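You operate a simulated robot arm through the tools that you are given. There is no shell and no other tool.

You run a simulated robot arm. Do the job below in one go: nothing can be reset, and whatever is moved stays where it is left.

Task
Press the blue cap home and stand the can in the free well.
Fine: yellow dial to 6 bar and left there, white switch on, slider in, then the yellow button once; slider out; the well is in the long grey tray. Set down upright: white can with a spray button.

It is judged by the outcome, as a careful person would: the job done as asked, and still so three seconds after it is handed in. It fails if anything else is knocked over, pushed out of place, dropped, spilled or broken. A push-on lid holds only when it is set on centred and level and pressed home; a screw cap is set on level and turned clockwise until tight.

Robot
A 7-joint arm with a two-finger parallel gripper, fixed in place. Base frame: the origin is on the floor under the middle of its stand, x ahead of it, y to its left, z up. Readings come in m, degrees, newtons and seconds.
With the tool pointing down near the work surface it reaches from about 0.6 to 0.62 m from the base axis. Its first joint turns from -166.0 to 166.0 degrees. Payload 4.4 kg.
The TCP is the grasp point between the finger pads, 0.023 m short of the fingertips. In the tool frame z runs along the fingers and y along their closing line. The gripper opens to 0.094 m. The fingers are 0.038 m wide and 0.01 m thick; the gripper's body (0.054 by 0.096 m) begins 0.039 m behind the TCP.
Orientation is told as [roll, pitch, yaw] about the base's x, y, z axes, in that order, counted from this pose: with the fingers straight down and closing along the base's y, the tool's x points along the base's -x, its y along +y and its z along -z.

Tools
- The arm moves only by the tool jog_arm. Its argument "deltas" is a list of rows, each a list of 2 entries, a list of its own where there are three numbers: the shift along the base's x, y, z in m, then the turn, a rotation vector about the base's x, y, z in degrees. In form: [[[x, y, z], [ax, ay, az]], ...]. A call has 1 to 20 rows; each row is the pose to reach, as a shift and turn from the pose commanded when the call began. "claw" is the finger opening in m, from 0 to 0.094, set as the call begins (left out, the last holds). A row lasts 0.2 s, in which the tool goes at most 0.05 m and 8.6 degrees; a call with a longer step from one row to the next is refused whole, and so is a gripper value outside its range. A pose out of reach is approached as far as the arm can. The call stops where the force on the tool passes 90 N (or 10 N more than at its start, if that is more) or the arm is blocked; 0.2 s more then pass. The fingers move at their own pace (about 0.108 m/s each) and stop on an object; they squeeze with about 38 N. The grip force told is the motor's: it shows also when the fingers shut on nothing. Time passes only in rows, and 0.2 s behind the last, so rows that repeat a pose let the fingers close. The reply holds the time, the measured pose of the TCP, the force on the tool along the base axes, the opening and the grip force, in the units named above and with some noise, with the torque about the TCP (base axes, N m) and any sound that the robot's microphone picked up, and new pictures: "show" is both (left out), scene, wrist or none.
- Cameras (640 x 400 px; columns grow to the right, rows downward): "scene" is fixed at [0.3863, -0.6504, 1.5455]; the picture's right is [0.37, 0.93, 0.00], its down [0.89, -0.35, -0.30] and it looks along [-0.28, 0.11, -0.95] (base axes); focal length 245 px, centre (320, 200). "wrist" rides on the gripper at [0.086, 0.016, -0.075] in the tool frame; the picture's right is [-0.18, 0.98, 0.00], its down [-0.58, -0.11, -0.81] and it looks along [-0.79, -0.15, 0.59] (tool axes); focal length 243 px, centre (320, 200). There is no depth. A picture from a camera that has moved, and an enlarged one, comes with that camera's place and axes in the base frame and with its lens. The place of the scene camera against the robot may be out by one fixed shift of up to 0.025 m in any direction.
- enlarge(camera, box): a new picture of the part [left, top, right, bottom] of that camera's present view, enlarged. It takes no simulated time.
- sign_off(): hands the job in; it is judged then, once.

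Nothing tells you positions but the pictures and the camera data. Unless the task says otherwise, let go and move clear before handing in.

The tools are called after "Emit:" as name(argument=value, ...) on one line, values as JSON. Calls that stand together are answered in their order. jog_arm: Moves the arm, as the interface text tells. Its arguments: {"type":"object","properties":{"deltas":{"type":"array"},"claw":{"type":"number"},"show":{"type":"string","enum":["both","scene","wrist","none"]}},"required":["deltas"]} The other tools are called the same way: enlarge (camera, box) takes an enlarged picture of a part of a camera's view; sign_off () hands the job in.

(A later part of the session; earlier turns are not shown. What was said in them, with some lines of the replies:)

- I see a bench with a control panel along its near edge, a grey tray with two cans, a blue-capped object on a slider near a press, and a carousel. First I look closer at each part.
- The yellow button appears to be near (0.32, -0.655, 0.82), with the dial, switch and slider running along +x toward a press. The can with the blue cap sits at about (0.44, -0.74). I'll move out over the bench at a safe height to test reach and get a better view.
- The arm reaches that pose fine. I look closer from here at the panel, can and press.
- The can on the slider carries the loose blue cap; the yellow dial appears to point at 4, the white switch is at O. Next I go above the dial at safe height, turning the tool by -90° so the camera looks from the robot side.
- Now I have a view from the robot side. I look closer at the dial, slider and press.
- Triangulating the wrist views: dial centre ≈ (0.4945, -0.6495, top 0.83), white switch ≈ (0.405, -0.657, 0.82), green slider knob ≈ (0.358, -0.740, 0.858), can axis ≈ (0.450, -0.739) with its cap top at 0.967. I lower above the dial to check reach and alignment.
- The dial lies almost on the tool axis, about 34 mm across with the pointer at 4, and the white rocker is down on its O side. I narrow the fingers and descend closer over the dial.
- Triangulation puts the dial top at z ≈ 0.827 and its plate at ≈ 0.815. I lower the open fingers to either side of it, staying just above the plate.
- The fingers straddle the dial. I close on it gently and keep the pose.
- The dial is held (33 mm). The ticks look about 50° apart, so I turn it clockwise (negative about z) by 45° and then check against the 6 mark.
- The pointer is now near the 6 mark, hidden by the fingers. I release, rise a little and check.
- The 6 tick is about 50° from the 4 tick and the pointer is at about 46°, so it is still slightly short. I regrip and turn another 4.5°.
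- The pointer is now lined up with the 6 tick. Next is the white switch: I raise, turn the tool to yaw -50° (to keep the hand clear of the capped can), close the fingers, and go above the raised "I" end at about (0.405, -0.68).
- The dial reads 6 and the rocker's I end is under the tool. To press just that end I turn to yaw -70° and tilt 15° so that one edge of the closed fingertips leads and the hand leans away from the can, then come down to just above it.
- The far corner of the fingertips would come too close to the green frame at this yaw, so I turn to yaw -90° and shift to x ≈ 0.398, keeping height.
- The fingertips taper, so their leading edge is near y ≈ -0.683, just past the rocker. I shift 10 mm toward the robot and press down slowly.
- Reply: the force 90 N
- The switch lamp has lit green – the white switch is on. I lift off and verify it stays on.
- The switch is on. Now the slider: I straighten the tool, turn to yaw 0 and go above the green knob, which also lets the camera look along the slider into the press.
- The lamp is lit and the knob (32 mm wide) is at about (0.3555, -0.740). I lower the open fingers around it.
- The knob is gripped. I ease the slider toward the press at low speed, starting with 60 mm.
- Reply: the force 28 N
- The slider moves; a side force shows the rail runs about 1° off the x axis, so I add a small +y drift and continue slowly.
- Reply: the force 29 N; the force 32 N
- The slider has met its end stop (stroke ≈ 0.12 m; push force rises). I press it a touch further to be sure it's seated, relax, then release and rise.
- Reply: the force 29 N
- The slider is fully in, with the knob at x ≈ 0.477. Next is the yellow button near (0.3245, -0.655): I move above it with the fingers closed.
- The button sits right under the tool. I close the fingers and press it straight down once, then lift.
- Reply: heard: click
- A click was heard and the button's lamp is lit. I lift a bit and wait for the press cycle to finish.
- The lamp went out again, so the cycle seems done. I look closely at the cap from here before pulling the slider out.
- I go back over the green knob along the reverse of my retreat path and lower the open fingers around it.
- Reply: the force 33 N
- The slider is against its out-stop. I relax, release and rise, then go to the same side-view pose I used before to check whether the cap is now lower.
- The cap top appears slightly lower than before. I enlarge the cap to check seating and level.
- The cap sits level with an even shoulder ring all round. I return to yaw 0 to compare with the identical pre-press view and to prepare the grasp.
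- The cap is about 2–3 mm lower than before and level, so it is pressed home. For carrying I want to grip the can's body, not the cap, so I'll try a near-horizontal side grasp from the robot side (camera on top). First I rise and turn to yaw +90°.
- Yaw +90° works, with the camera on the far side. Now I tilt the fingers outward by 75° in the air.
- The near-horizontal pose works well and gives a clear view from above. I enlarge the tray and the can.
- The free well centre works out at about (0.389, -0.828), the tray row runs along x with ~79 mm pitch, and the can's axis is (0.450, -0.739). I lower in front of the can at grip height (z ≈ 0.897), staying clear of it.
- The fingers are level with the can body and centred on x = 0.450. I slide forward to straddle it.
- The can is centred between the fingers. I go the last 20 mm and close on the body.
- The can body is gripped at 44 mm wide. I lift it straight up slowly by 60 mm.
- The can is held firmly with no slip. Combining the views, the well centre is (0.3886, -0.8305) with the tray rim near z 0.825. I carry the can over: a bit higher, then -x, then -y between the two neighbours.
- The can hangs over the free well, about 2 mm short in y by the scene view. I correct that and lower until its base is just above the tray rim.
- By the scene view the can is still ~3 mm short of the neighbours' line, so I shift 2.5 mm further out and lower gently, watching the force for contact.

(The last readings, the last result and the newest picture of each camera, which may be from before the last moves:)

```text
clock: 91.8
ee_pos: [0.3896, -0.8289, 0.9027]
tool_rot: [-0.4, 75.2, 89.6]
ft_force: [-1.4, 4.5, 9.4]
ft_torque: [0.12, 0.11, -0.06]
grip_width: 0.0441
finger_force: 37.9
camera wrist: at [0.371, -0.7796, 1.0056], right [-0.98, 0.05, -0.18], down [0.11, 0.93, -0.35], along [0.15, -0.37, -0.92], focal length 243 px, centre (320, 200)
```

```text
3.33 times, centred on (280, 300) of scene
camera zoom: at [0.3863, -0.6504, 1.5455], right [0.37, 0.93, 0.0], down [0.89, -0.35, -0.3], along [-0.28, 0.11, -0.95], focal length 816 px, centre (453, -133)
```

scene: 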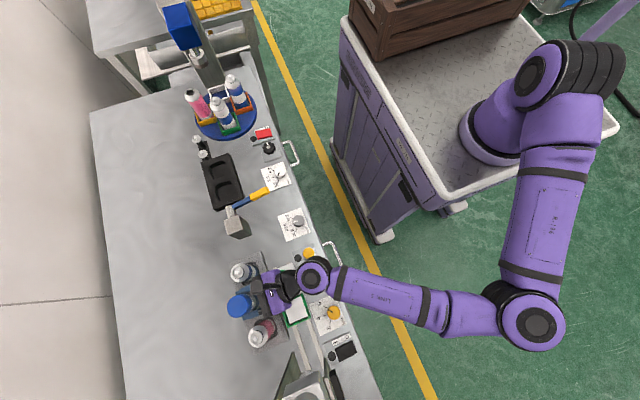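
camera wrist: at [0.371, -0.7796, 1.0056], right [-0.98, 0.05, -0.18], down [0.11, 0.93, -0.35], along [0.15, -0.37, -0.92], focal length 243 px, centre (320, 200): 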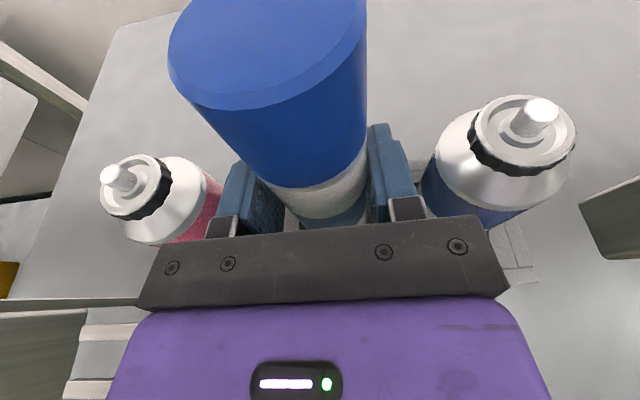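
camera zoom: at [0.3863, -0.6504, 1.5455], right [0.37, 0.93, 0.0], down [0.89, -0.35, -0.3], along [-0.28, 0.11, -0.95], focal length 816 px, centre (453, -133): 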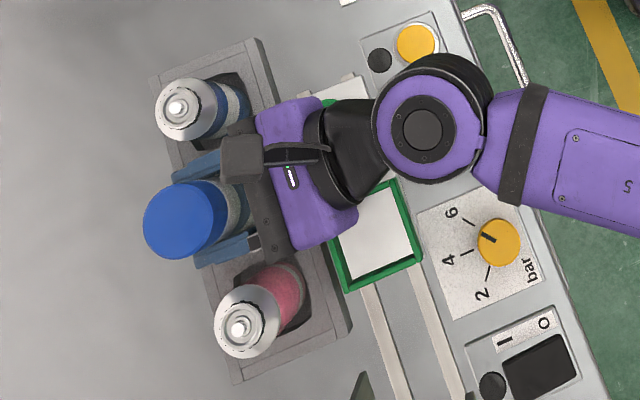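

There is light contact at about rim height with a +y push, so the can's far edge seems to be on the far rim. I lift slightly, shift 4 mm back toward the robot and try lowering again gently.

Emit:
jog_arm(deltas=[[[0, 0, 0.003], [0, 0, 0]], [[0, 0, 0.006], [0, 0, 0]], [[0, 0.002, 0.006], [0, 0, 0]], [[0, 0.004, 0.006], [0, 0, 0]], [[0, 0.004, 0.006], [0, 0, 0]]], show="both")

Emit:
enlarge(camera="wrist", box=[240, 160, 420, 240])

Emit:
enlarge(camera="scene", box=[220, 270, 300, 330])

```text
clock: 93.0
ee_pos: [0.3891, -0.827, 0.9062]
tool_rot: [-0.2, 75.0, 89.6]
ft_force: [-0.1, 1.0, -1.0]
ft_torque: [0.01, 0.03, 0.03]
grip_width: 0.0441
finger_force: 38.1
camera wrist: at [0.3717, -0.7763, 1.0095], right [-0.98, 0.05, -0.18], down [0.11, 0.93, -0.35], along [0.15, -0.37, -0.92], focal length 243 px, centre (320, 200)
```

scene: 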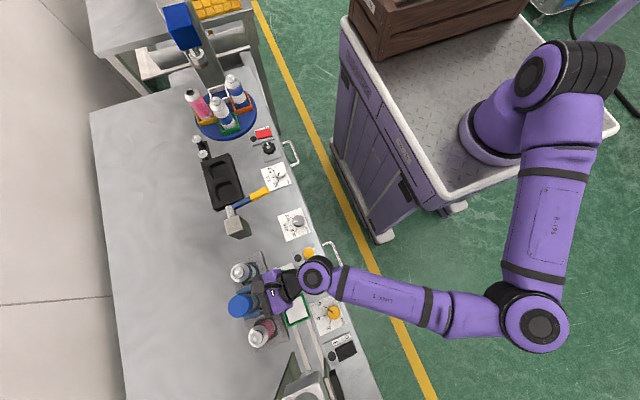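
wrist: 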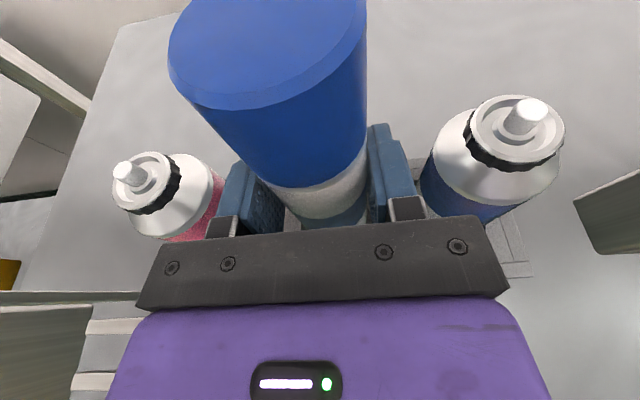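

```text
3.56 times, centred on (330, 200) of wrist
camera zoom: at [0.3717, -0.7763, 1.0095], right [-0.98, 0.05, -0.18], down [0.11, 0.93, -0.35], along [0.15, -0.37, -0.92], focal length 863 px, centre (284, 200)
```

zoom: 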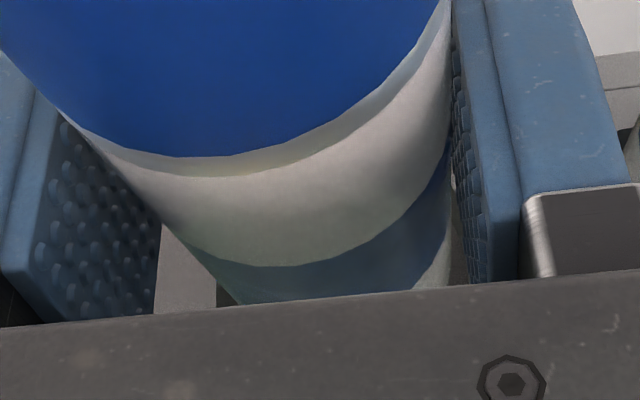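

```text
6.67 times, centred on (260, 300) of scene
camera zoom: at [0.3863, -0.6504, 1.5455], right [0.37, 0.93, 0.0], down [0.89, -0.35, -0.3], along [-0.28, 0.11, -0.95], focal length 1632 px, centre (720, -467)
```

zoom: 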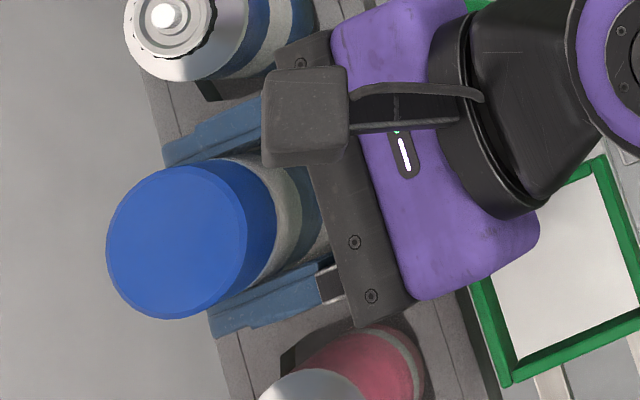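

Re-picking the cap centre shows I was about 6 mm too far out; now about 3 mm remain. I shift 2.5 mm more toward the robot and lower in small steps.

Emit:
jog_arm(deltas=[[[0, 0.0015, 0], [0, 0, 0]], [[0, 0.0025, 0], [0, 0, 0]], [[0, 0.0025, -0.003], [0, 0, 0]], [[0, 0.0025, -0.006], [0, 0, 0]], [[0, 0.0025, -0.008], [0, 0, 0]], [[0, 0.0025, -0.01], [0, 0, 0]]], show="none")

```text
clock: 94.4
ee_pos: [0.3891, -0.8216, 0.8975]
tool_rot: [-0.2, 75.0, 89.7]
ft_force: [-0.3, 0.0, -1.4]
ft_torque: [0.02, -0.04, 0.0]
grip_width: 0.0442
finger_force: 38.0
```

No contact this time – the base has passed the rim. I continue lowering in small steps to find the well floor.

Emit:
jog_arm(deltas=[[[0, 0, -0.002], [0, 0, 0]], [[0, 0, -0.005], [0, 0, 0]], [[0, 0, -0.008], [0, 0, 0]], [[0, 0, -0.01], [0, 0, 0]], [[0, 0, -0.011], [0, 0, 0]]], show="both")

Emit:
enlarge(camera="wrist", box=[240, 160, 420, 240])

Emit:
enlarge(camera="scene", box=[210, 240, 350, 360])

```text
clock: 95.6
ee_pos: [0.3888, -0.8222, 0.8875]
tool_rot: [-0.4, 75.3, 89.7]
ft_force: [8.0, -5.0, 20.5]
ft_torque: [1.72, 0.09, -0.61]
grip_width: 0.0442
finger_force: 37.9
camera wrist: at [0.3725, -0.7731, 0.9912], right [-0.98, 0.05, -0.18], down [0.11, 0.93, -0.36], along [0.15, -0.37, -0.92], focal length 243 px, centre (320, 200)
```

scene: 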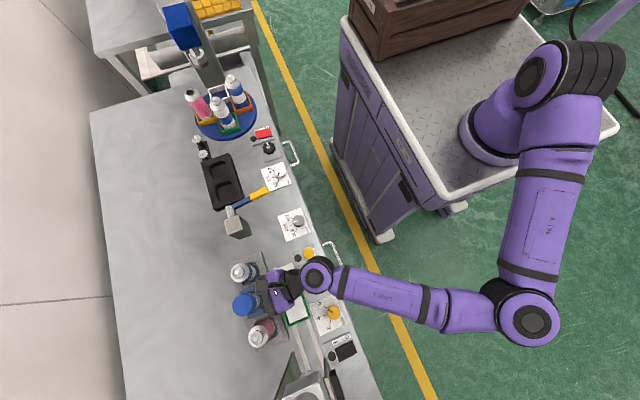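
wrist: 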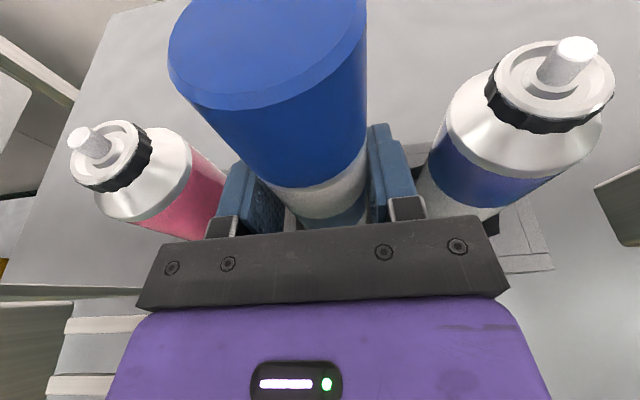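

```text
3.56 times, centred on (330, 200) of wrist
camera zoom: at [0.3725, -0.7731, 0.9912], right [-0.98, 0.05, -0.18], down [0.11, 0.93, -0.36], along [0.15, -0.37, -0.92], focal length 863 px, centre (284, 200)
```

zoom: 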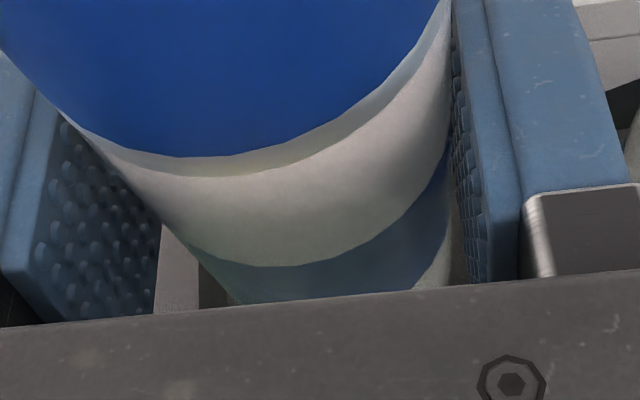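

```text
3.33 times, centred on (280, 300) of scene
camera zoom: at [0.3863, -0.6504, 1.5455], right [0.37, 0.93, 0.0], down [0.89, -0.35, -0.3], along [-0.28, 0.11, -0.95], focal length 816 px, centre (453, -133)
```

zoom: 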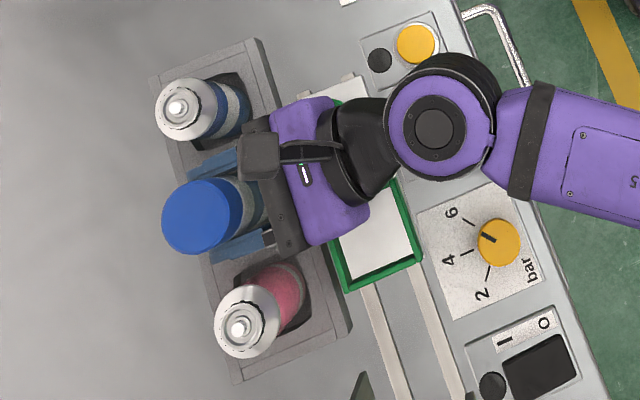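

The torque reading shows the contact is not the can: the underside of the hand is touching the green knob about 9 cm behind the fingers. I lift off it straight away and will set the can back in the nest to regrip it higher, so the hand clears the knob.

Emit:
jog_arm(deltas=[[[0, 0, 0.008], [0, 0, 0]], [[0, 0, 0.02], [0, 0, 0]], [[0, 0, 0.035], [0, 0, 0]], [[0, 0, 0.05], [0, 0, 0]], [[0, 0, 0.065], [0, 0, 0]], [[0, 0, 0.08], [0, 0, 0]], [[0, 0, 0.091], [0, 0, 0]], [[0, 0.008, 0.091], [0, 0, 0]], [[0, 0.022, 0.091], [0, 0, 0]], [[0, 0.036, 0.091], [0, 0, 0]], [[0, 0.05, 0.091], [0, 0, 0]], [[0, 0.064, 0.091], [0, 0, 0]], [[0, 0.078, 0.091], [0, 0, 0]], [[0.002, 0.087, 0.091], [0, 0, 0]], [[0.012, 0.089, 0.091], [0, 0, 0]], [[0.026, 0.089, 0.091], [0, 0, 0]], [[0.04, 0.089, 0.091], [0, 0, 0]], [[0.053, 0.089, 0.091], [0, 0, 0]], [[0.06, 0.089, 0.091], [0, 0, 0]], [[0.061, 0.089, 0.091], [0, 0, 0]]], show="both")

Emit:
enlarge(camera="scene", box=[210, 240, 350, 360])

```text
clock: 99.8
ee_pos: [0.4487, -0.7338, 0.9753]
tool_rot: [-0.4, 75.1, 89.7]
ft_force: [0.6, -0.5, -2.0]
ft_torque: [-0.01, -0.02, 0.03]
grip_width: 0.0443
finger_force: 38.0
camera wrist: at [0.4318, -0.6839, 1.0796], right [-0.98, 0.05, -0.18], down [0.11, 0.93, -0.35], along [0.15, -0.37, -0.92], focal length 243 px, centre (320, 200)
```

scene: 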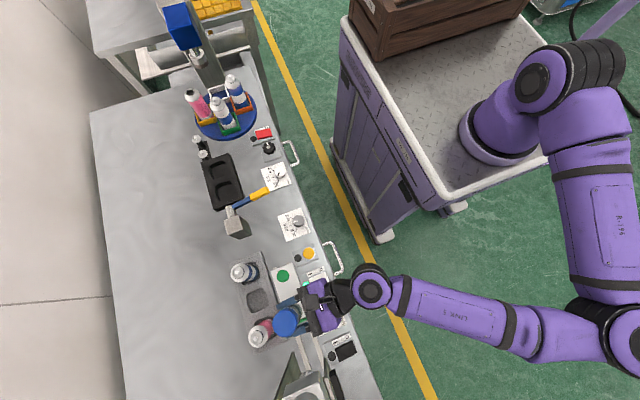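
wrist: 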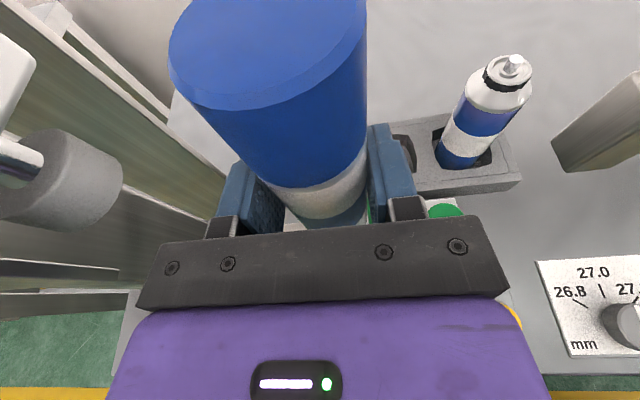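

```text
3.33 times, centred on (280, 300) of scene
camera zoom: at [0.3863, -0.6504, 1.5455], right [0.37, 0.93, 0.0], down [0.89, -0.35, -0.3], along [-0.28, 0.11, -0.95], focal length 816 px, centre (453, -133)
```

zoom: 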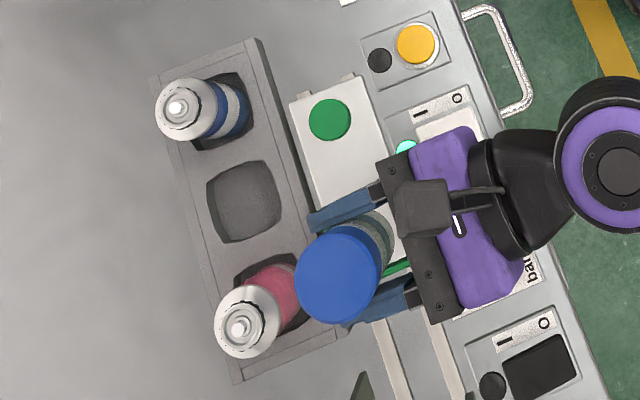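

Everything is in place and the can is unchanged in the grip. I lower it back into the nest where it came from.

Emit:
jog_arm(deltas=[[[0, 0, -0.01], [0, 0, 0]], [[0, 0, -0.025], [0, 0, 0]], [[0, 0, -0.04], [0, 0, 0]], [[0, 0, -0.052], [0, 0, 0]], [[0, 0, -0.062], [0, 0, 0]], [[0, 0, -0.07], [0, 0, 0]], [[0, 0, -0.074], [0, 0, 0]], [[0, 0, -0.077], [0, 0, 0]], [[0, 0, -0.079], [0, 0, 0]]], show="both")

Emit:
enlarge(camera="scene", box=[210, 240, 350, 360])

```text
clock: 101.8
ee_pos: [0.4497, -0.7338, 0.8958]
tool_rot: [-0.4, 75.1, 89.6]
ft_force: [0.5, 0.0, -1.8]
ft_torque: [0.03, -0.01, 0.0]
grip_width: 0.0441
finger_force: 37.2
camera wrist: at [0.4327, -0.684, 1.0002], right [-0.98, 0.05, -0.18], down [0.11, 0.93, -0.35], along [0.15, -0.37, -0.92], focal length 243 px, centre (320, 200)
```

scene: 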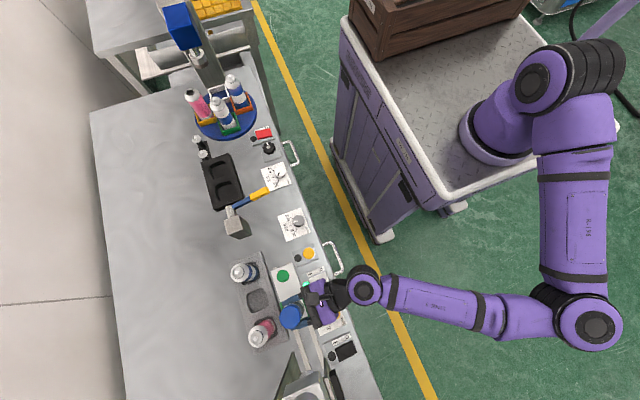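
wrist: 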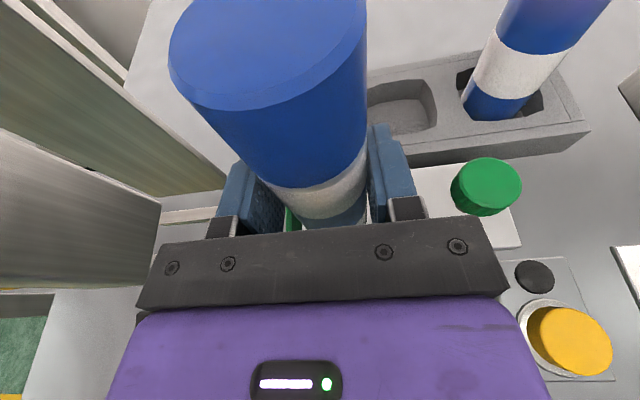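

```text
3.33 times, centred on (280, 300) of scene
camera zoom: at [0.3863, -0.6504, 1.5455], right [0.37, 0.93, 0.0], down [0.89, -0.35, -0.3], along [-0.28, 0.11, -0.95], focal length 816 px, centre (453, -133)
```

zoom: 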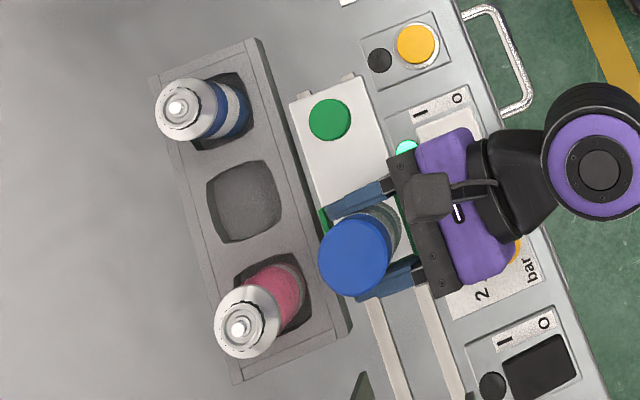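

Emit:
jog_arm(deltas=[[[0, 0, -0.001], [0, 0, 0]], [[0, 0, -0.0015], [0, 0, 0]], [[0, 0, -0.0015], [0, 0, 0]]], show="none")

```text
clock: 102.6
ee_pos: [0.4494, -0.7335, 0.8977]
tool_rot: [-0.3, 75.1, 89.7]
ft_force: [0.4, -2.2, 3.5]
ft_torque: [-0.16, 0.04, 0.01]
grip_width: 0.0443
finger_force: 37.9
```

The can is standing in the nest again. I open, raise the fingers 16.5 mm, ease the tilt to 70° for more clearance under the hand, and look before regripping.

Emit:
jog_arm(deltas=[[[0, 0, 0], [0, 0, 0]], [[0, 0, 0], [0, 0, 0]], [[0, 0, 0.004], [0, 0, 0]], [[0, 0, 0.009], [2, 0, 0]], [[0, 0, 0.014], [4, 0, 0]], [[0, 0, 0.0165], [5, 0, 0]], [[0, 0, 0.0165], [5, 0, 0]]], claw=0.08, show="both")

Emit:
enlarge(camera="wrist", box=[160, 0, 480, 230])

Emit:
enlarge(camera="scene", box=[240, 260, 380, 350])

```text
clock: 104.2
ee_pos: [0.4493, -0.7343, 0.9125]
tool_rot: [-0.2, 70.0, 89.8]
ft_force: [0.0, 0.0, -0.6]
ft_torque: [-0.02, 0.01, -0.01]
grip_width: 0.0801
finger_force: 0.1
camera wrist: at [0.4321, -0.6933, 1.0192], right [-0.98, 0.06, -0.17], down [0.11, 0.96, -0.27], along [0.15, -0.28, -0.95], focal length 243 px, centre (320, 200)
```

scene: 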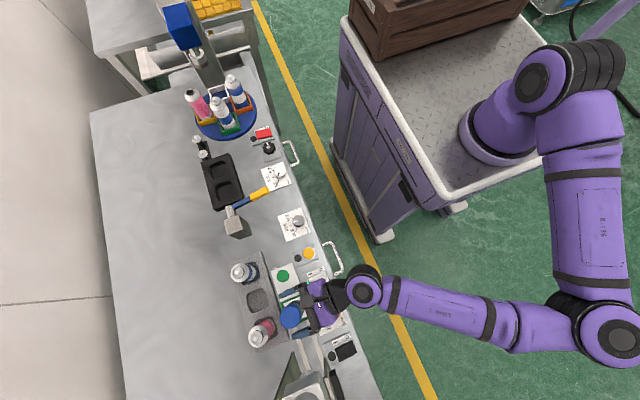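
wrist: 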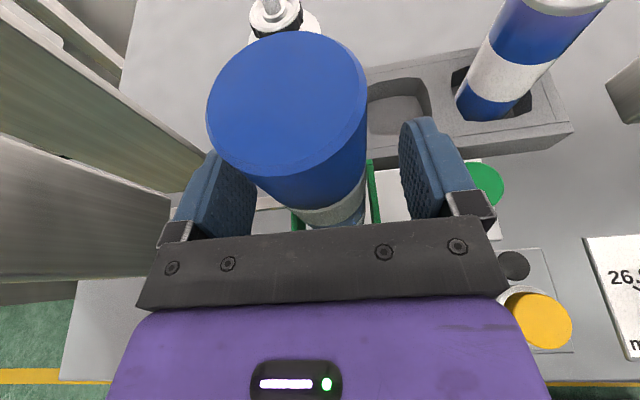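

```text
1.74 times, centred on (320, 115) of wrist
camera zoom: at [0.4321, -0.6933, 1.0192], right [-0.98, 0.06, -0.17], down [0.11, 0.96, -0.27], along [0.15, -0.28, -0.95], focal length 422 px, centre (320, 348)
```

zoom: 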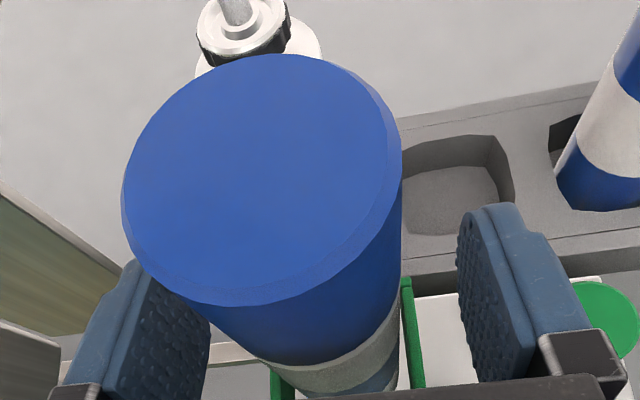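

```text
4.44 times, centred on (310, 305) of scene
camera zoom: at [0.3863, -0.6504, 1.5455], right [0.37, 0.93, 0.0], down [0.89, -0.35, -0.3], along [-0.28, 0.11, -0.95], focal length 1088 px, centre (364, -267)
```

zoom: 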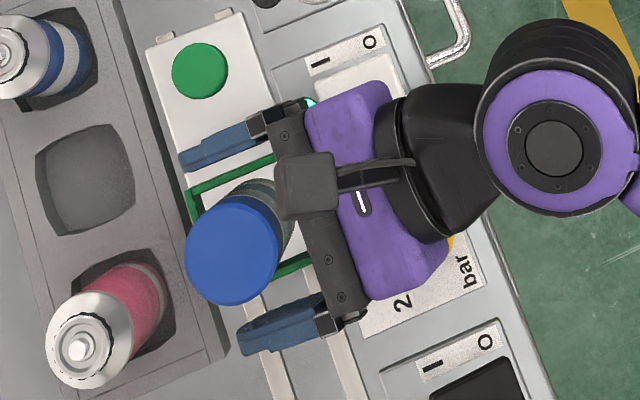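

The can stands upright in the nest and the fingers are beside its body just below the cap. I regrip and lift.

Emit:
jog_arm(deltas=[[[0, 0, 0], [0, 0, 0]], [[0, 0, 0], [0, 0, 0]], [[0, 0, 0], [0, 0, 0]]], claw=0.03, show="wrist")

Emit:
enlarge(camera="wrist", box=[200, 100, 440, 240])

```text
clock: 105.0
ee_pos: [0.4496, -0.7344, 0.911]
tool_rot: [-0.2, 70.0, 89.8]
ft_force: [0.0, 0.4, 0.2]
ft_torque: [-0.05, -0.05, 0.0]
grip_width: 0.0441
finger_force: 37.8
camera wrist: at [0.4323, -0.6933, 1.0191], right [-0.98, 0.06, -0.17], down [0.11, 0.96, -0.27], along [0.15, -0.28, -0.95], focal length 243 px, centre (320, 200)
```

wrist: 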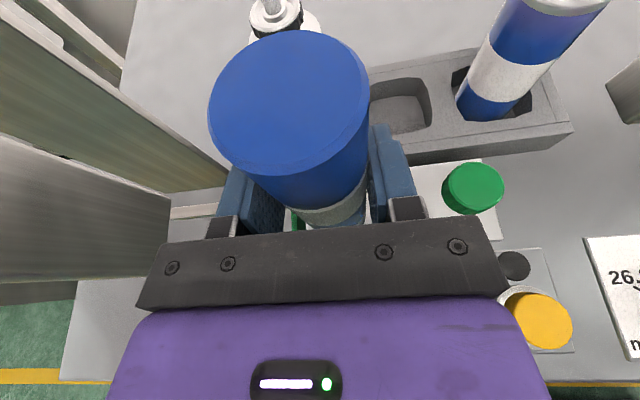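

```text
2.67 times, centred on (320, 170) of wrist
camera zoom: at [0.4323, -0.6933, 1.0191], right [-0.98, 0.06, -0.17], down [0.11, 0.96, -0.27], along [0.15, -0.28, -0.95], focal length 647 px, centre (320, 280)
```

zoom: 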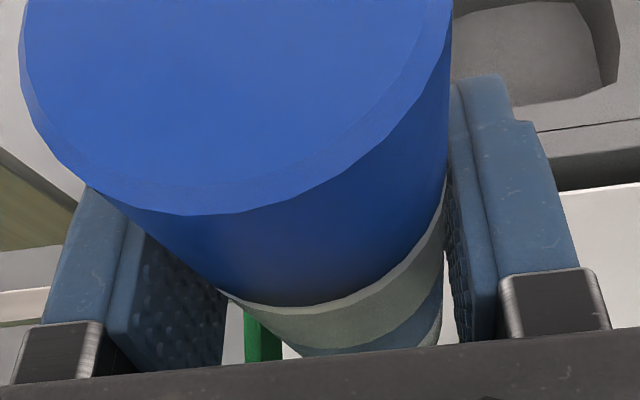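

Emit:
jog_arm(deltas=[[[0, 0, 0.003], [0, 0, 0]], [[0, 0, 0.01], [0, 0, 0]], [[0, 0, 0.022], [0, 0, 0]], [[0, 0, 0.036], [0, 0, 0]], [[0, 0, 0.05], [0, 0, 0]], [[0, 0, 0.064], [0, 0, 0]], [[-0.004, 0, 0.075], [0, 0, 0]], [[-0.016, 0, 0.08], [0, 0, 0]], [[-0.03, 0, 0.08], [0, 0, 0]], [[-0.044, 0, 0.08], [0, 0, 0]], [[-0.056, 0, 0.08], [0, 0, 0]], [[-0.061, -0.004, 0.08], [0, 0, 0]], [[-0.061, -0.016, 0.08], [0, 0, 0]], [[-0.061, -0.03, 0.08], [0, 0, 0]], [[-0.061, -0.044, 0.08], [0, 0, 0]], [[-0.061, -0.058, 0.08], [0, 0, 0]], [[-0.061, -0.072, 0.08], [0, 0, 0]], [[-0.061, -0.083, 0.08], [0, 0, 0]], [[-0.061, -0.088, 0.08], [0, 0, 0]], [[-0.061, -0.089, 0.08], [0, 0, 0]]], show="both")

Emit:
enlarge(camera="scene", box=[210, 240, 350, 360])

```text
clock: 109.2
ee_pos: [0.388, -0.8233, 0.9925]
tool_rot: [-0.3, 70.0, 89.9]
ft_force: [0.2, 0.0, -1.4]
ft_torque: [0.01, 0.01, 0.01]
grip_width: 0.0443
finger_force: 38.1
camera wrist: at [0.3715, -0.7823, 1.0997], right [-0.98, 0.06, -0.17], down [0.11, 0.96, -0.27], along [0.15, -0.28, -0.95], focal length 243 px, centre (320, 200)
```

scene: 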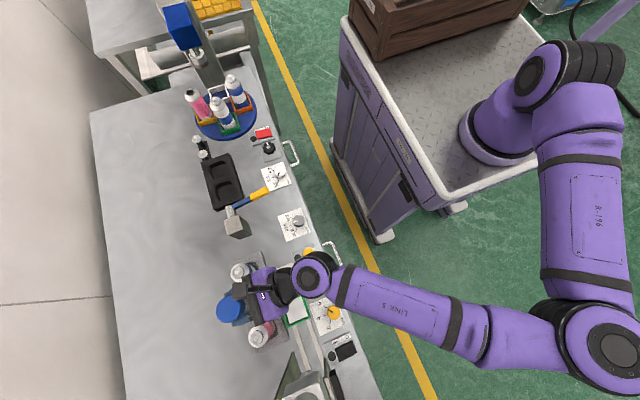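
wrist: 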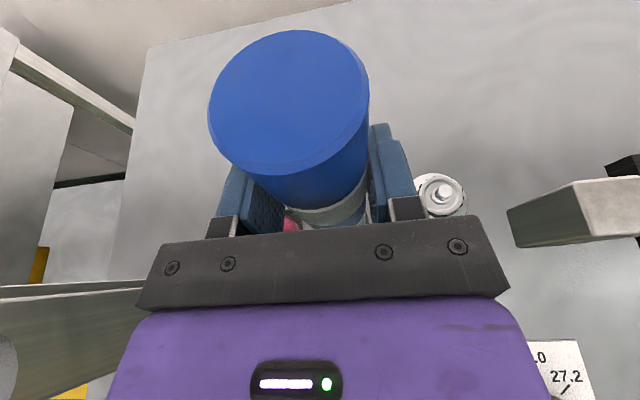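

```text
3.33 times, centred on (280, 300) of scene
camera zoom: at [0.3863, -0.6504, 1.5455], right [0.37, 0.93, 0.0], down [0.89, -0.35, -0.3], along [-0.28, 0.11, -0.95], focal length 816 px, centre (453, -133)
```

zoom: 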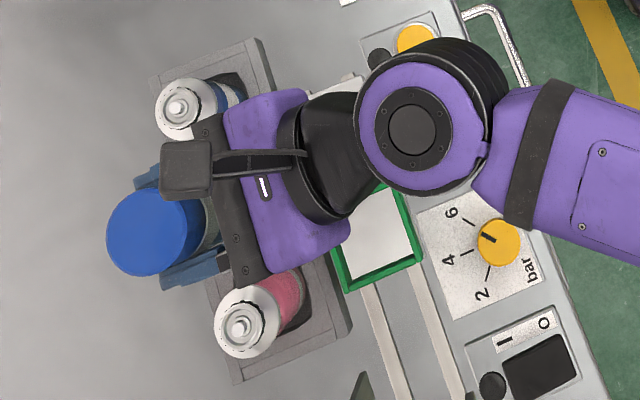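

Over the well again with the higher grip. I lower to just above the rim, then continue in small force-checked steps.

Emit:
jog_arm(deltas=[[[0, 0, -0.01], [0, 0, 0]], [[0, 0, -0.025], [0, 0, 0]], [[0, 0, -0.04], [0, 0, 0]], [[0, 0, -0.053], [0, 0, 0]], [[0, 0, -0.063], [0, 0, 0]], [[0, 0, -0.069], [0, 0, 0]], [[0, 0, -0.073], [0, 0, 0]], [[0, 0, -0.077], [0, 0, 0]], [[0, 0, -0.08], [0, 0, 0]]], show="both")

Emit:
enlarge(camera="wrist", box=[200, 100, 480, 240])

```text
clock: 111.2
ee_pos: [0.3887, -0.8231, 0.913]
tool_rot: [-0.2, 70.0, 89.8]
ft_force: [0.8, -0.3, -1.6]
ft_torque: [0.0, -0.01, 0.0]
grip_width: 0.0439
finger_force: 38.2
camera wrist: at [0.3714, -0.7827, 1.0193], right [-0.98, 0.06, -0.17], down [0.11, 0.96, -0.27], along [0.15, -0.28, -0.95], focal length 243 px, centre (320, 200)
```

scene: 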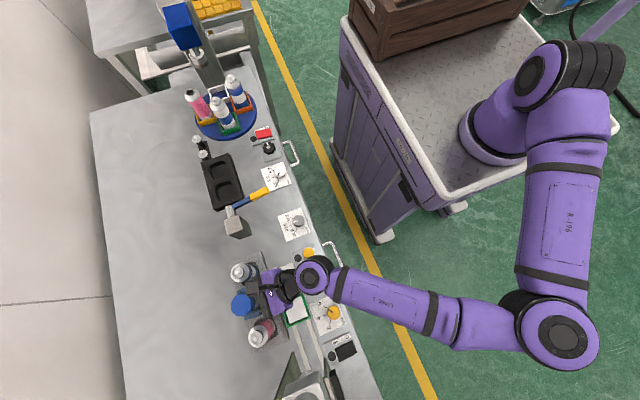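
wrist: 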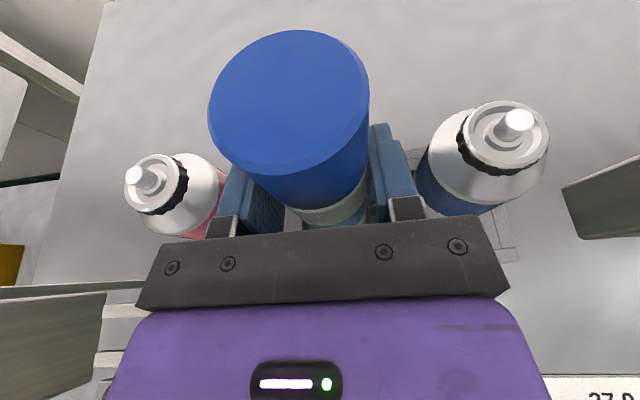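

```text
2.29 times, centred on (340, 170) of wrist
camera zoom: at [0.3714, -0.7827, 1.0193], right [-0.98, 0.06, -0.17], down [0.11, 0.96, -0.27], along [0.15, -0.28, -0.95], focal length 555 px, centre (274, 269)
```

zoom: 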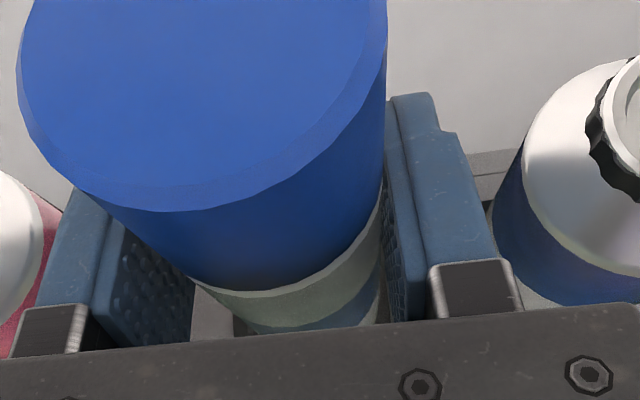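

Emit:
jog_arm(deltas=[[[0, 0, -0.003], [0, 0, 0]], [[0, 0, -0.006], [0, 0, 0]], [[0, 0, -0.008], [0, 0, 0]], [[0, 0, -0.01], [0, 0, 0]]], show="none")

Emit:
jog_arm(deltas=[[[0, 0, -0.0015], [0, 0, 0]], [[0, 0, -0.003], [0, 0, 0]]], show="none")

```text
clock: 112.2
ee_pos: [0.3881, -0.8227, 0.9016]
tool_rot: [-0.2, 70.1, 89.8]
ft_force: [-0.1, -0.2, -1.4]
ft_torque: [0.02, 0.04, 0.01]
grip_width: 0.0442
finger_force: 38.2
```

```text
clock: 112.8
ee_pos: [0.3881, -0.824, 0.9001]
tool_rot: [-0.2, 70.0, 89.8]
ft_force: [-0.5, -0.7, -0.6]
ft_torque: [0.05, 0.0, 0.01]
grip_width: 0.0443
finger_force: 37.6
```

Emit:
jog_arm(deltas=[[[0, 0, -0.001], [0, 0, 0]], [[0, 0, -0.002], [0, 0, 0]]], show="none")

```text
clock: 113.4
ee_pos: [0.3892, -0.8245, 0.8977]
tool_rot: [-0.2, 69.9, 89.8]
ft_force: [-0.1, -0.2, -1.7]
ft_torque: [0.02, 0.0, -0.01]
grip_width: 0.0441
finger_force: 38.0
```

Emit:
jog_arm(deltas=[[[0, 0, -0.001], [0, 0, 0]], [[0, 0, -0.002], [0, 0, 0]]], show="none")

```text
clock: 114.0
ee_pos: [0.3885, -0.8235, 0.8947]
tool_rot: [-0.2, 70.0, 89.7]
ft_force: [0.0, -0.1, -1.9]
ft_torque: [-0.03, -0.03, 0.0]
grip_width: 0.0443
finger_force: 37.7
```

Emit:
jog_arm(deltas=[[[0, 0, -0.001], [0, 0, 0]], [[0, 0, -0.002], [0, 0, 0]]], show="none")

```text
clock: 114.6
ee_pos: [0.3877, -0.8235, 0.8941]
tool_rot: [-0.2, 70.1, 89.6]
ft_force: [-0.3, 3.2, 9.8]
ft_torque: [0.21, 0.1, -0.05]
grip_width: 0.0442
finger_force: 37.6
```

The can is standing on the well floor (force and torque now point to its base). I relieve the pressure a hair, check the view, and open the fingers a little.

Emit:
jog_arm(deltas=[[[0, 0, 0.0005], [0, 0, 0]], [[0, 0, 0.0005], [0, 0, 0]]], show="both")

Emit:
enlarge(camera="scene", box=[210, 240, 350, 360])

Emit:
enlarge(camera="wrist", box=[100, 0, 560, 240])

```text
clock: 115.2
ee_pos: [0.3888, -0.8241, 0.8947]
tool_rot: [-0.3, 70.0, 89.7]
ft_force: [-0.9, -2.9, 12.3]
ft_torque: [-0.41, 0.08, -0.04]
grip_width: 0.0442
finger_force: 37.7
camera wrist: at [0.3714, -0.7829, 1.002], right [-0.98, 0.06, -0.17], down [0.11, 0.96, -0.27], along [0.15, -0.29, -0.95], focal length 243 px, centre (320, 200)
```

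scene: 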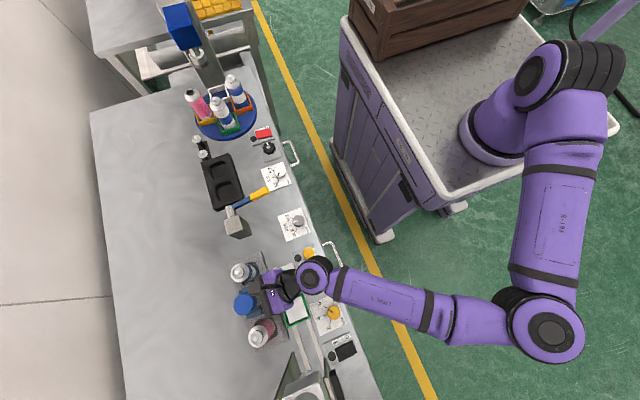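
wrist: 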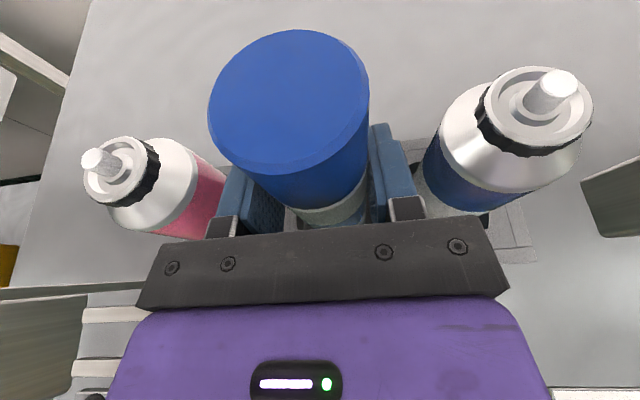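

```text
3.33 times, centred on (280, 300) of scene
camera zoom: at [0.3863, -0.6504, 1.5455], right [0.37, 0.93, 0.0], down [0.89, -0.35, -0.3], along [-0.28, 0.11, -0.95], focal length 816 px, centre (453, -133)
```

zoom: 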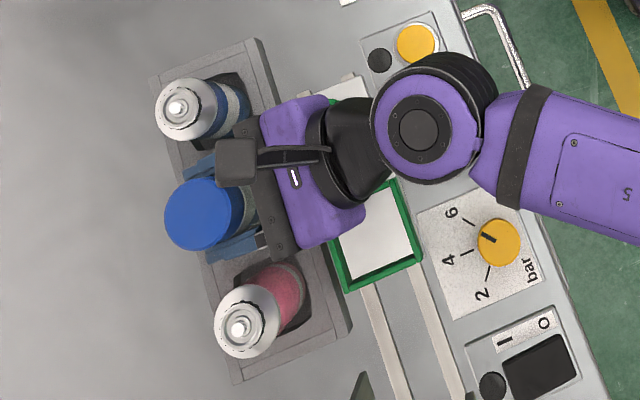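

```text
1.39 times, centred on (330, 120) of wrist
camera zoom: at [0.3714, -0.7829, 1.002], right [-0.98, 0.06, -0.17], down [0.11, 0.96, -0.27], along [0.15, -0.29, -0.95], focal length 338 px, centre (306, 311)
```

zoom: 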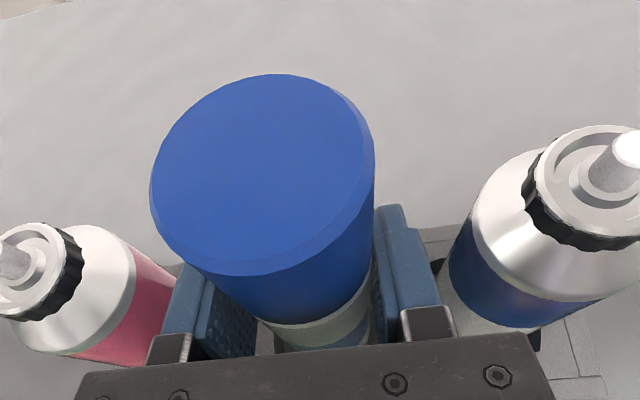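

Emit:
jog_arm(deltas=[[[0, 0, 0.0], [0, 0, 0]], [[0, 0, 0.0], [0, 0, 0]], [[0, 0, 0.0], [0, 0, 0]]], claw=0.06, show="both")

Emit:
enlarge(camera="wrist", box=[100, 0, 560, 240])

Emit:
enlarge(camera="scene", box=[210, 240, 350, 360])

```text
clock: 116.0
ee_pos: [0.3885, -0.8232, 0.8922]
tool_rot: [-0.2, 70.0, 89.9]
ft_force: [-0.3, -0.1, 0.3]
ft_torque: [-0.01, -0.01, 0.02]
grip_width: 0.0601
finger_force: 0.0
camera wrist: at [0.3716, -0.783, 1.0009], right [-0.98, 0.06, -0.17], down [0.11, 0.96, -0.27], along [0.15, -0.28, -0.95], focal length 243 px, centre (320, 200)
```

scene: 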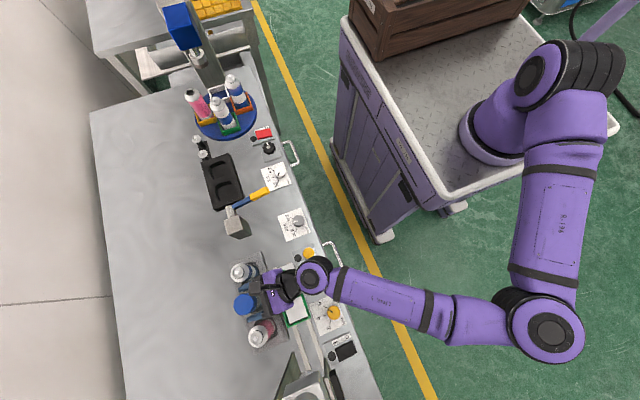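
wrist: 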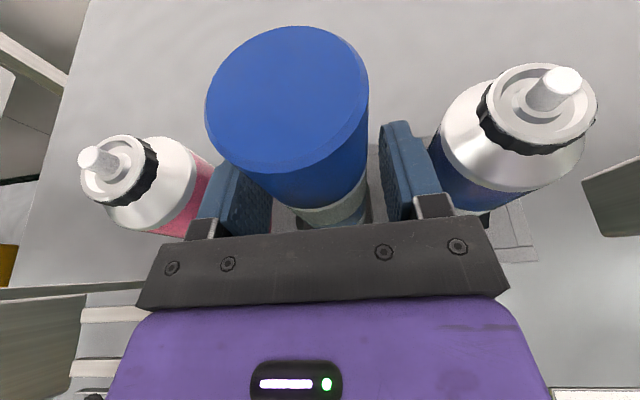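

```text
1.39 times, centred on (330, 120) of wrist
camera zoom: at [0.3716, -0.783, 1.0009], right [-0.98, 0.06, -0.17], down [0.11, 0.96, -0.27], along [0.15, -0.28, -0.95], focal length 338 px, centre (306, 311)
```

zoom: 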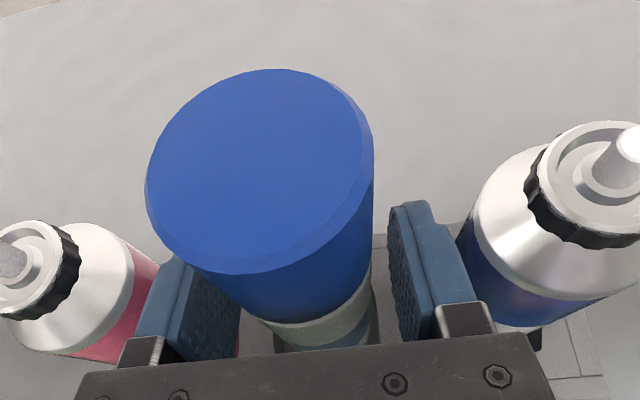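

```text
3.33 times, centred on (280, 300) of scene
camera zoom: at [0.3863, -0.6504, 1.5455], right [0.37, 0.93, 0.0], down [0.89, -0.35, -0.3], along [-0.28, 0.11, -0.95], focal length 816 px, centre (453, -133)
```

zoom: 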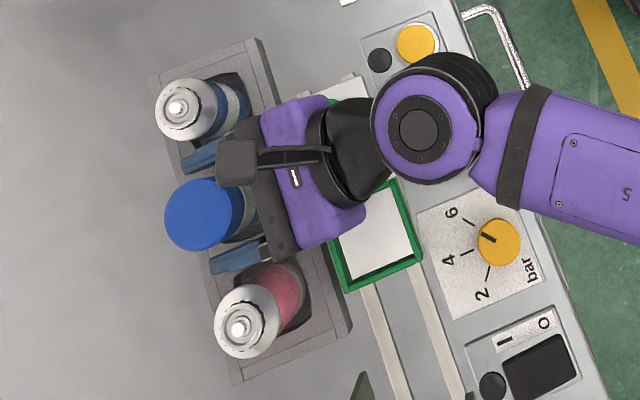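

The can stands free in the well and the neighbours are untouched. I back the fingers straight out, rising slightly to clear the knob.

Emit:
jog_arm(deltas=[[[0, 0.008, 0.001], [0, 0, 0]], [[0, 0.02, 0.004], [0, 0, 0]], [[0, 0.035, 0.01], [0, 0, 0]], [[0, 0.05, 0.018], [0, 0, 0]], [[0, 0.07, 0.03], [0, 0, 0]], [[0, 0.095, 0.05], [0, 0, 0]], [[0, 0.12, 0.08], [0, 0, 0]], [[0, 0.15, 0.11], [0, 0, 0]], [[0, 0.18, 0.14], [0, 0, 0]], [[0, 0.2, 0.17], [0, 0, 0]], [[0, 0.2, 0.19], [0, 0, 0]], [[0, 0.2, 0.19], [0, 0, 0]]], show="both")

Emit:
enlarge(camera="wrist", box=[240, 80, 440, 230])

Emit:
enlarge(camera="scene", box=[210, 240, 370, 370])

```text
clock: 118.6
ee_pos: [0.3883, -0.6217, 1.0842]
tool_rot: [-0.1, 70.0, 90.0]
ft_force: [0.1, 0.4, 0.4]
ft_torque: [-0.02, 0.0, -0.03]
grip_width: 0.0602
finger_force: 0.2
camera wrist: at [0.372, -0.5806, 1.1916], right [-0.98, 0.06, -0.17], down [0.11, 0.96, -0.27], along [0.15, -0.28, -0.95], focal length 243 px, centre (320, 200)
```

scene: 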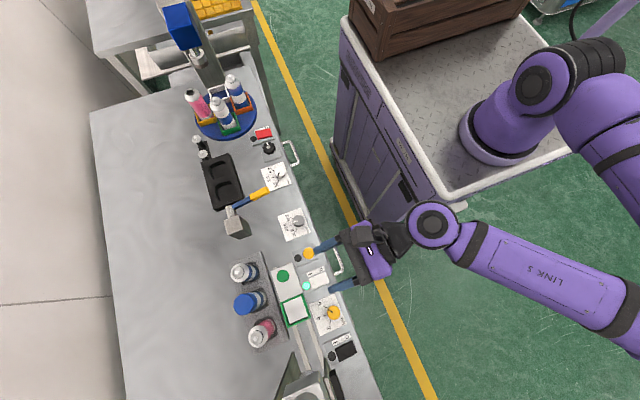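
wrist: 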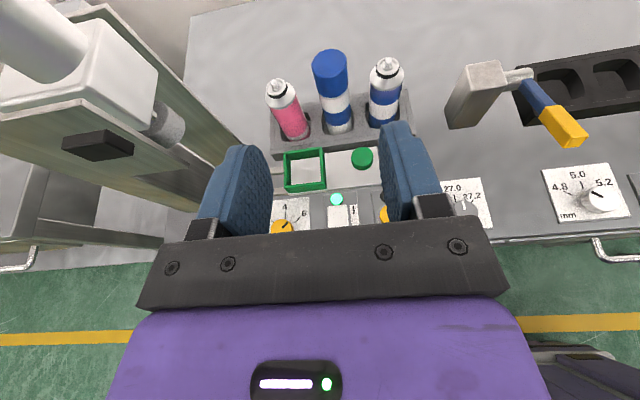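

```text
2.67 times, centred on (340, 155) of wrist
camera zoom: at [0.372, -0.5806, 1.1916], right [-0.98, 0.06, -0.17], down [0.11, 0.96, -0.27], along [0.15, -0.28, -0.95], focal length 647 px, centre (267, 320)
```

zoom: 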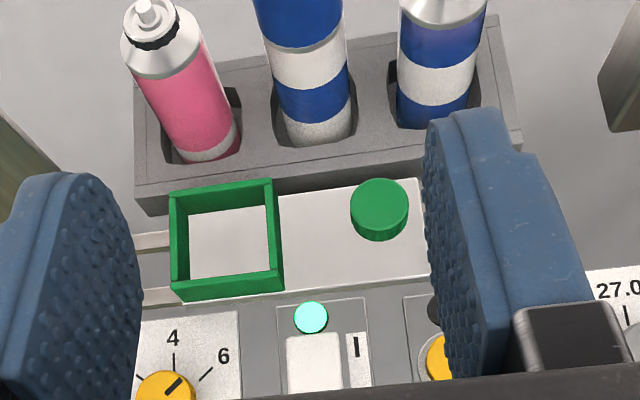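

```text
3.08 times, centred on (290, 305) of scene
camera zoom: at [0.3863, -0.6504, 1.5455], right [0.37, 0.93, 0.0], down [0.89, -0.35, -0.3], along [-0.28, 0.11, -0.95], focal length 753 px, centre (412, -123)
```

zoom: 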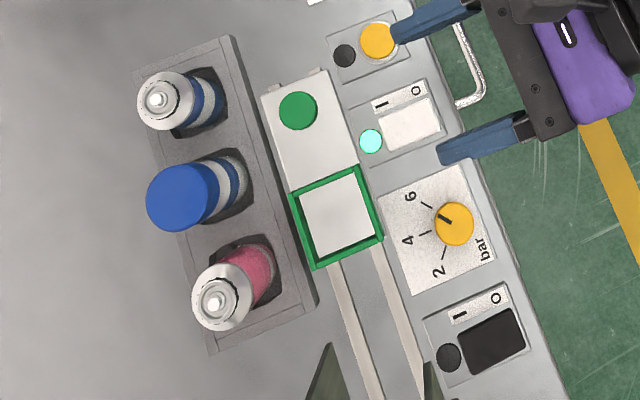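

The capped can stands in the middle well, slider out, switch lamp lit. I take a final close look at the can, the cap and the dial.

Emit:
enlarge(camera="wrist", box=[260, 35, 420, 155])

Emit:
enlarge(camera="scene", box=[300, 285, 350, 325])

Emit:
enlarge(camera="scene", box=[225, 250, 305, 350])

```text
3.33 times, centred on (340, 95) of wrist
camera zoom: at [0.372, -0.5806, 1.1916], right [-0.98, 0.06, -0.17], down [0.11, 0.96, -0.27], along [0.15, -0.28, -0.95], focal length 809 px, centre (253, 550)
```

zoom: 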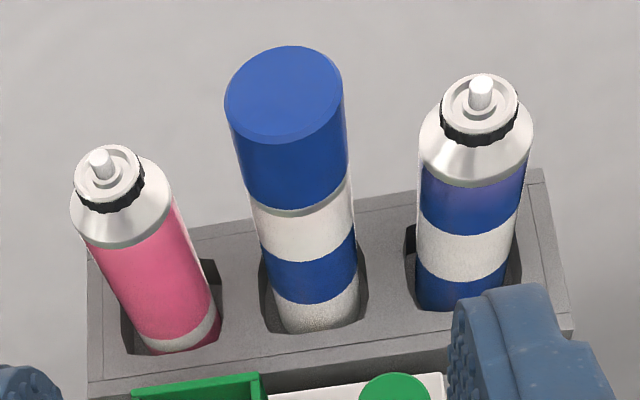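

```text
10.00 times, centred on (325, 305) of scene
camera zoom: at [0.3863, -0.6504, 1.5455], right [0.37, 0.93, 0.0], down [0.89, -0.35, -0.3], along [-0.28, 0.11, -0.95], focal length 2448 px, centre (270, -850)
```

zoom: 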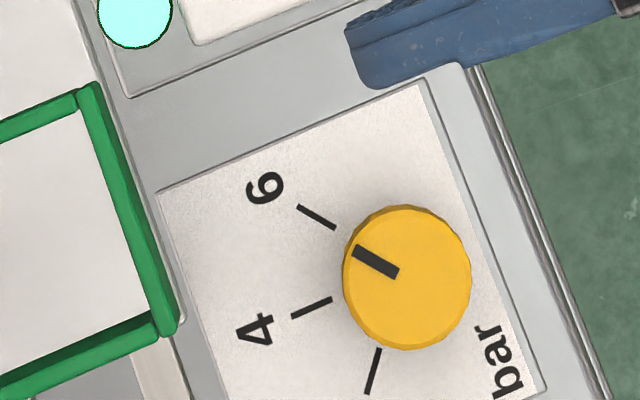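

```text
4.00 times, centred on (265, 300) of scene
camera zoom: at [0.3863, -0.6504, 1.5455], right [0.37, 0.93, 0.0], down [0.89, -0.35, -0.3], along [-0.28, 0.11, -0.95], focal length 979 px, centre (540, -200)
```

zoom: 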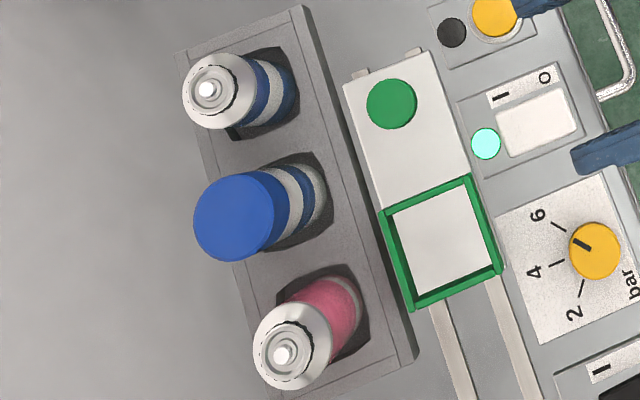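

The blue cap is on level and pressed home, and the can stands upright in the free well between its neighbours. The dial pointer lines up with 6 bar, the white switch is on, and the slider is back out. The arm is clear, so I hand in.

Emit:
sign_off()

```text
The job is handed in.
```

The blue cap is pressed home and the can stands upright in the free well of the long grey tray. I've handed the job in.

- **Dial:** turned from 4 to 6 bar and left there; the pointer lines up with the 6 mark.
- **White switch:** on, with its lamp lit. I left it on because you didn't ask for it to be switched off.
- **Slider and button:** I pushed the slider in to its stop and pressed the yellow button once. Its lamp lit for the cycle and then went out. I then pulled the slider back out to its stop.
- **Cap:** it sits level and about 2–3 mm lower than before the press. I judged this by comparing camera views and did not test it by pulling on the cap.
- **Can:** on my first try at the well, the can lightly touched the tray rim and then the hand touched the green slider knob. I put the can back in its holder, gripped it higher and set it down again.

In the final pictures the neighbouring cans, the tray and the slider are where they belong. The arm is clear of the bench.
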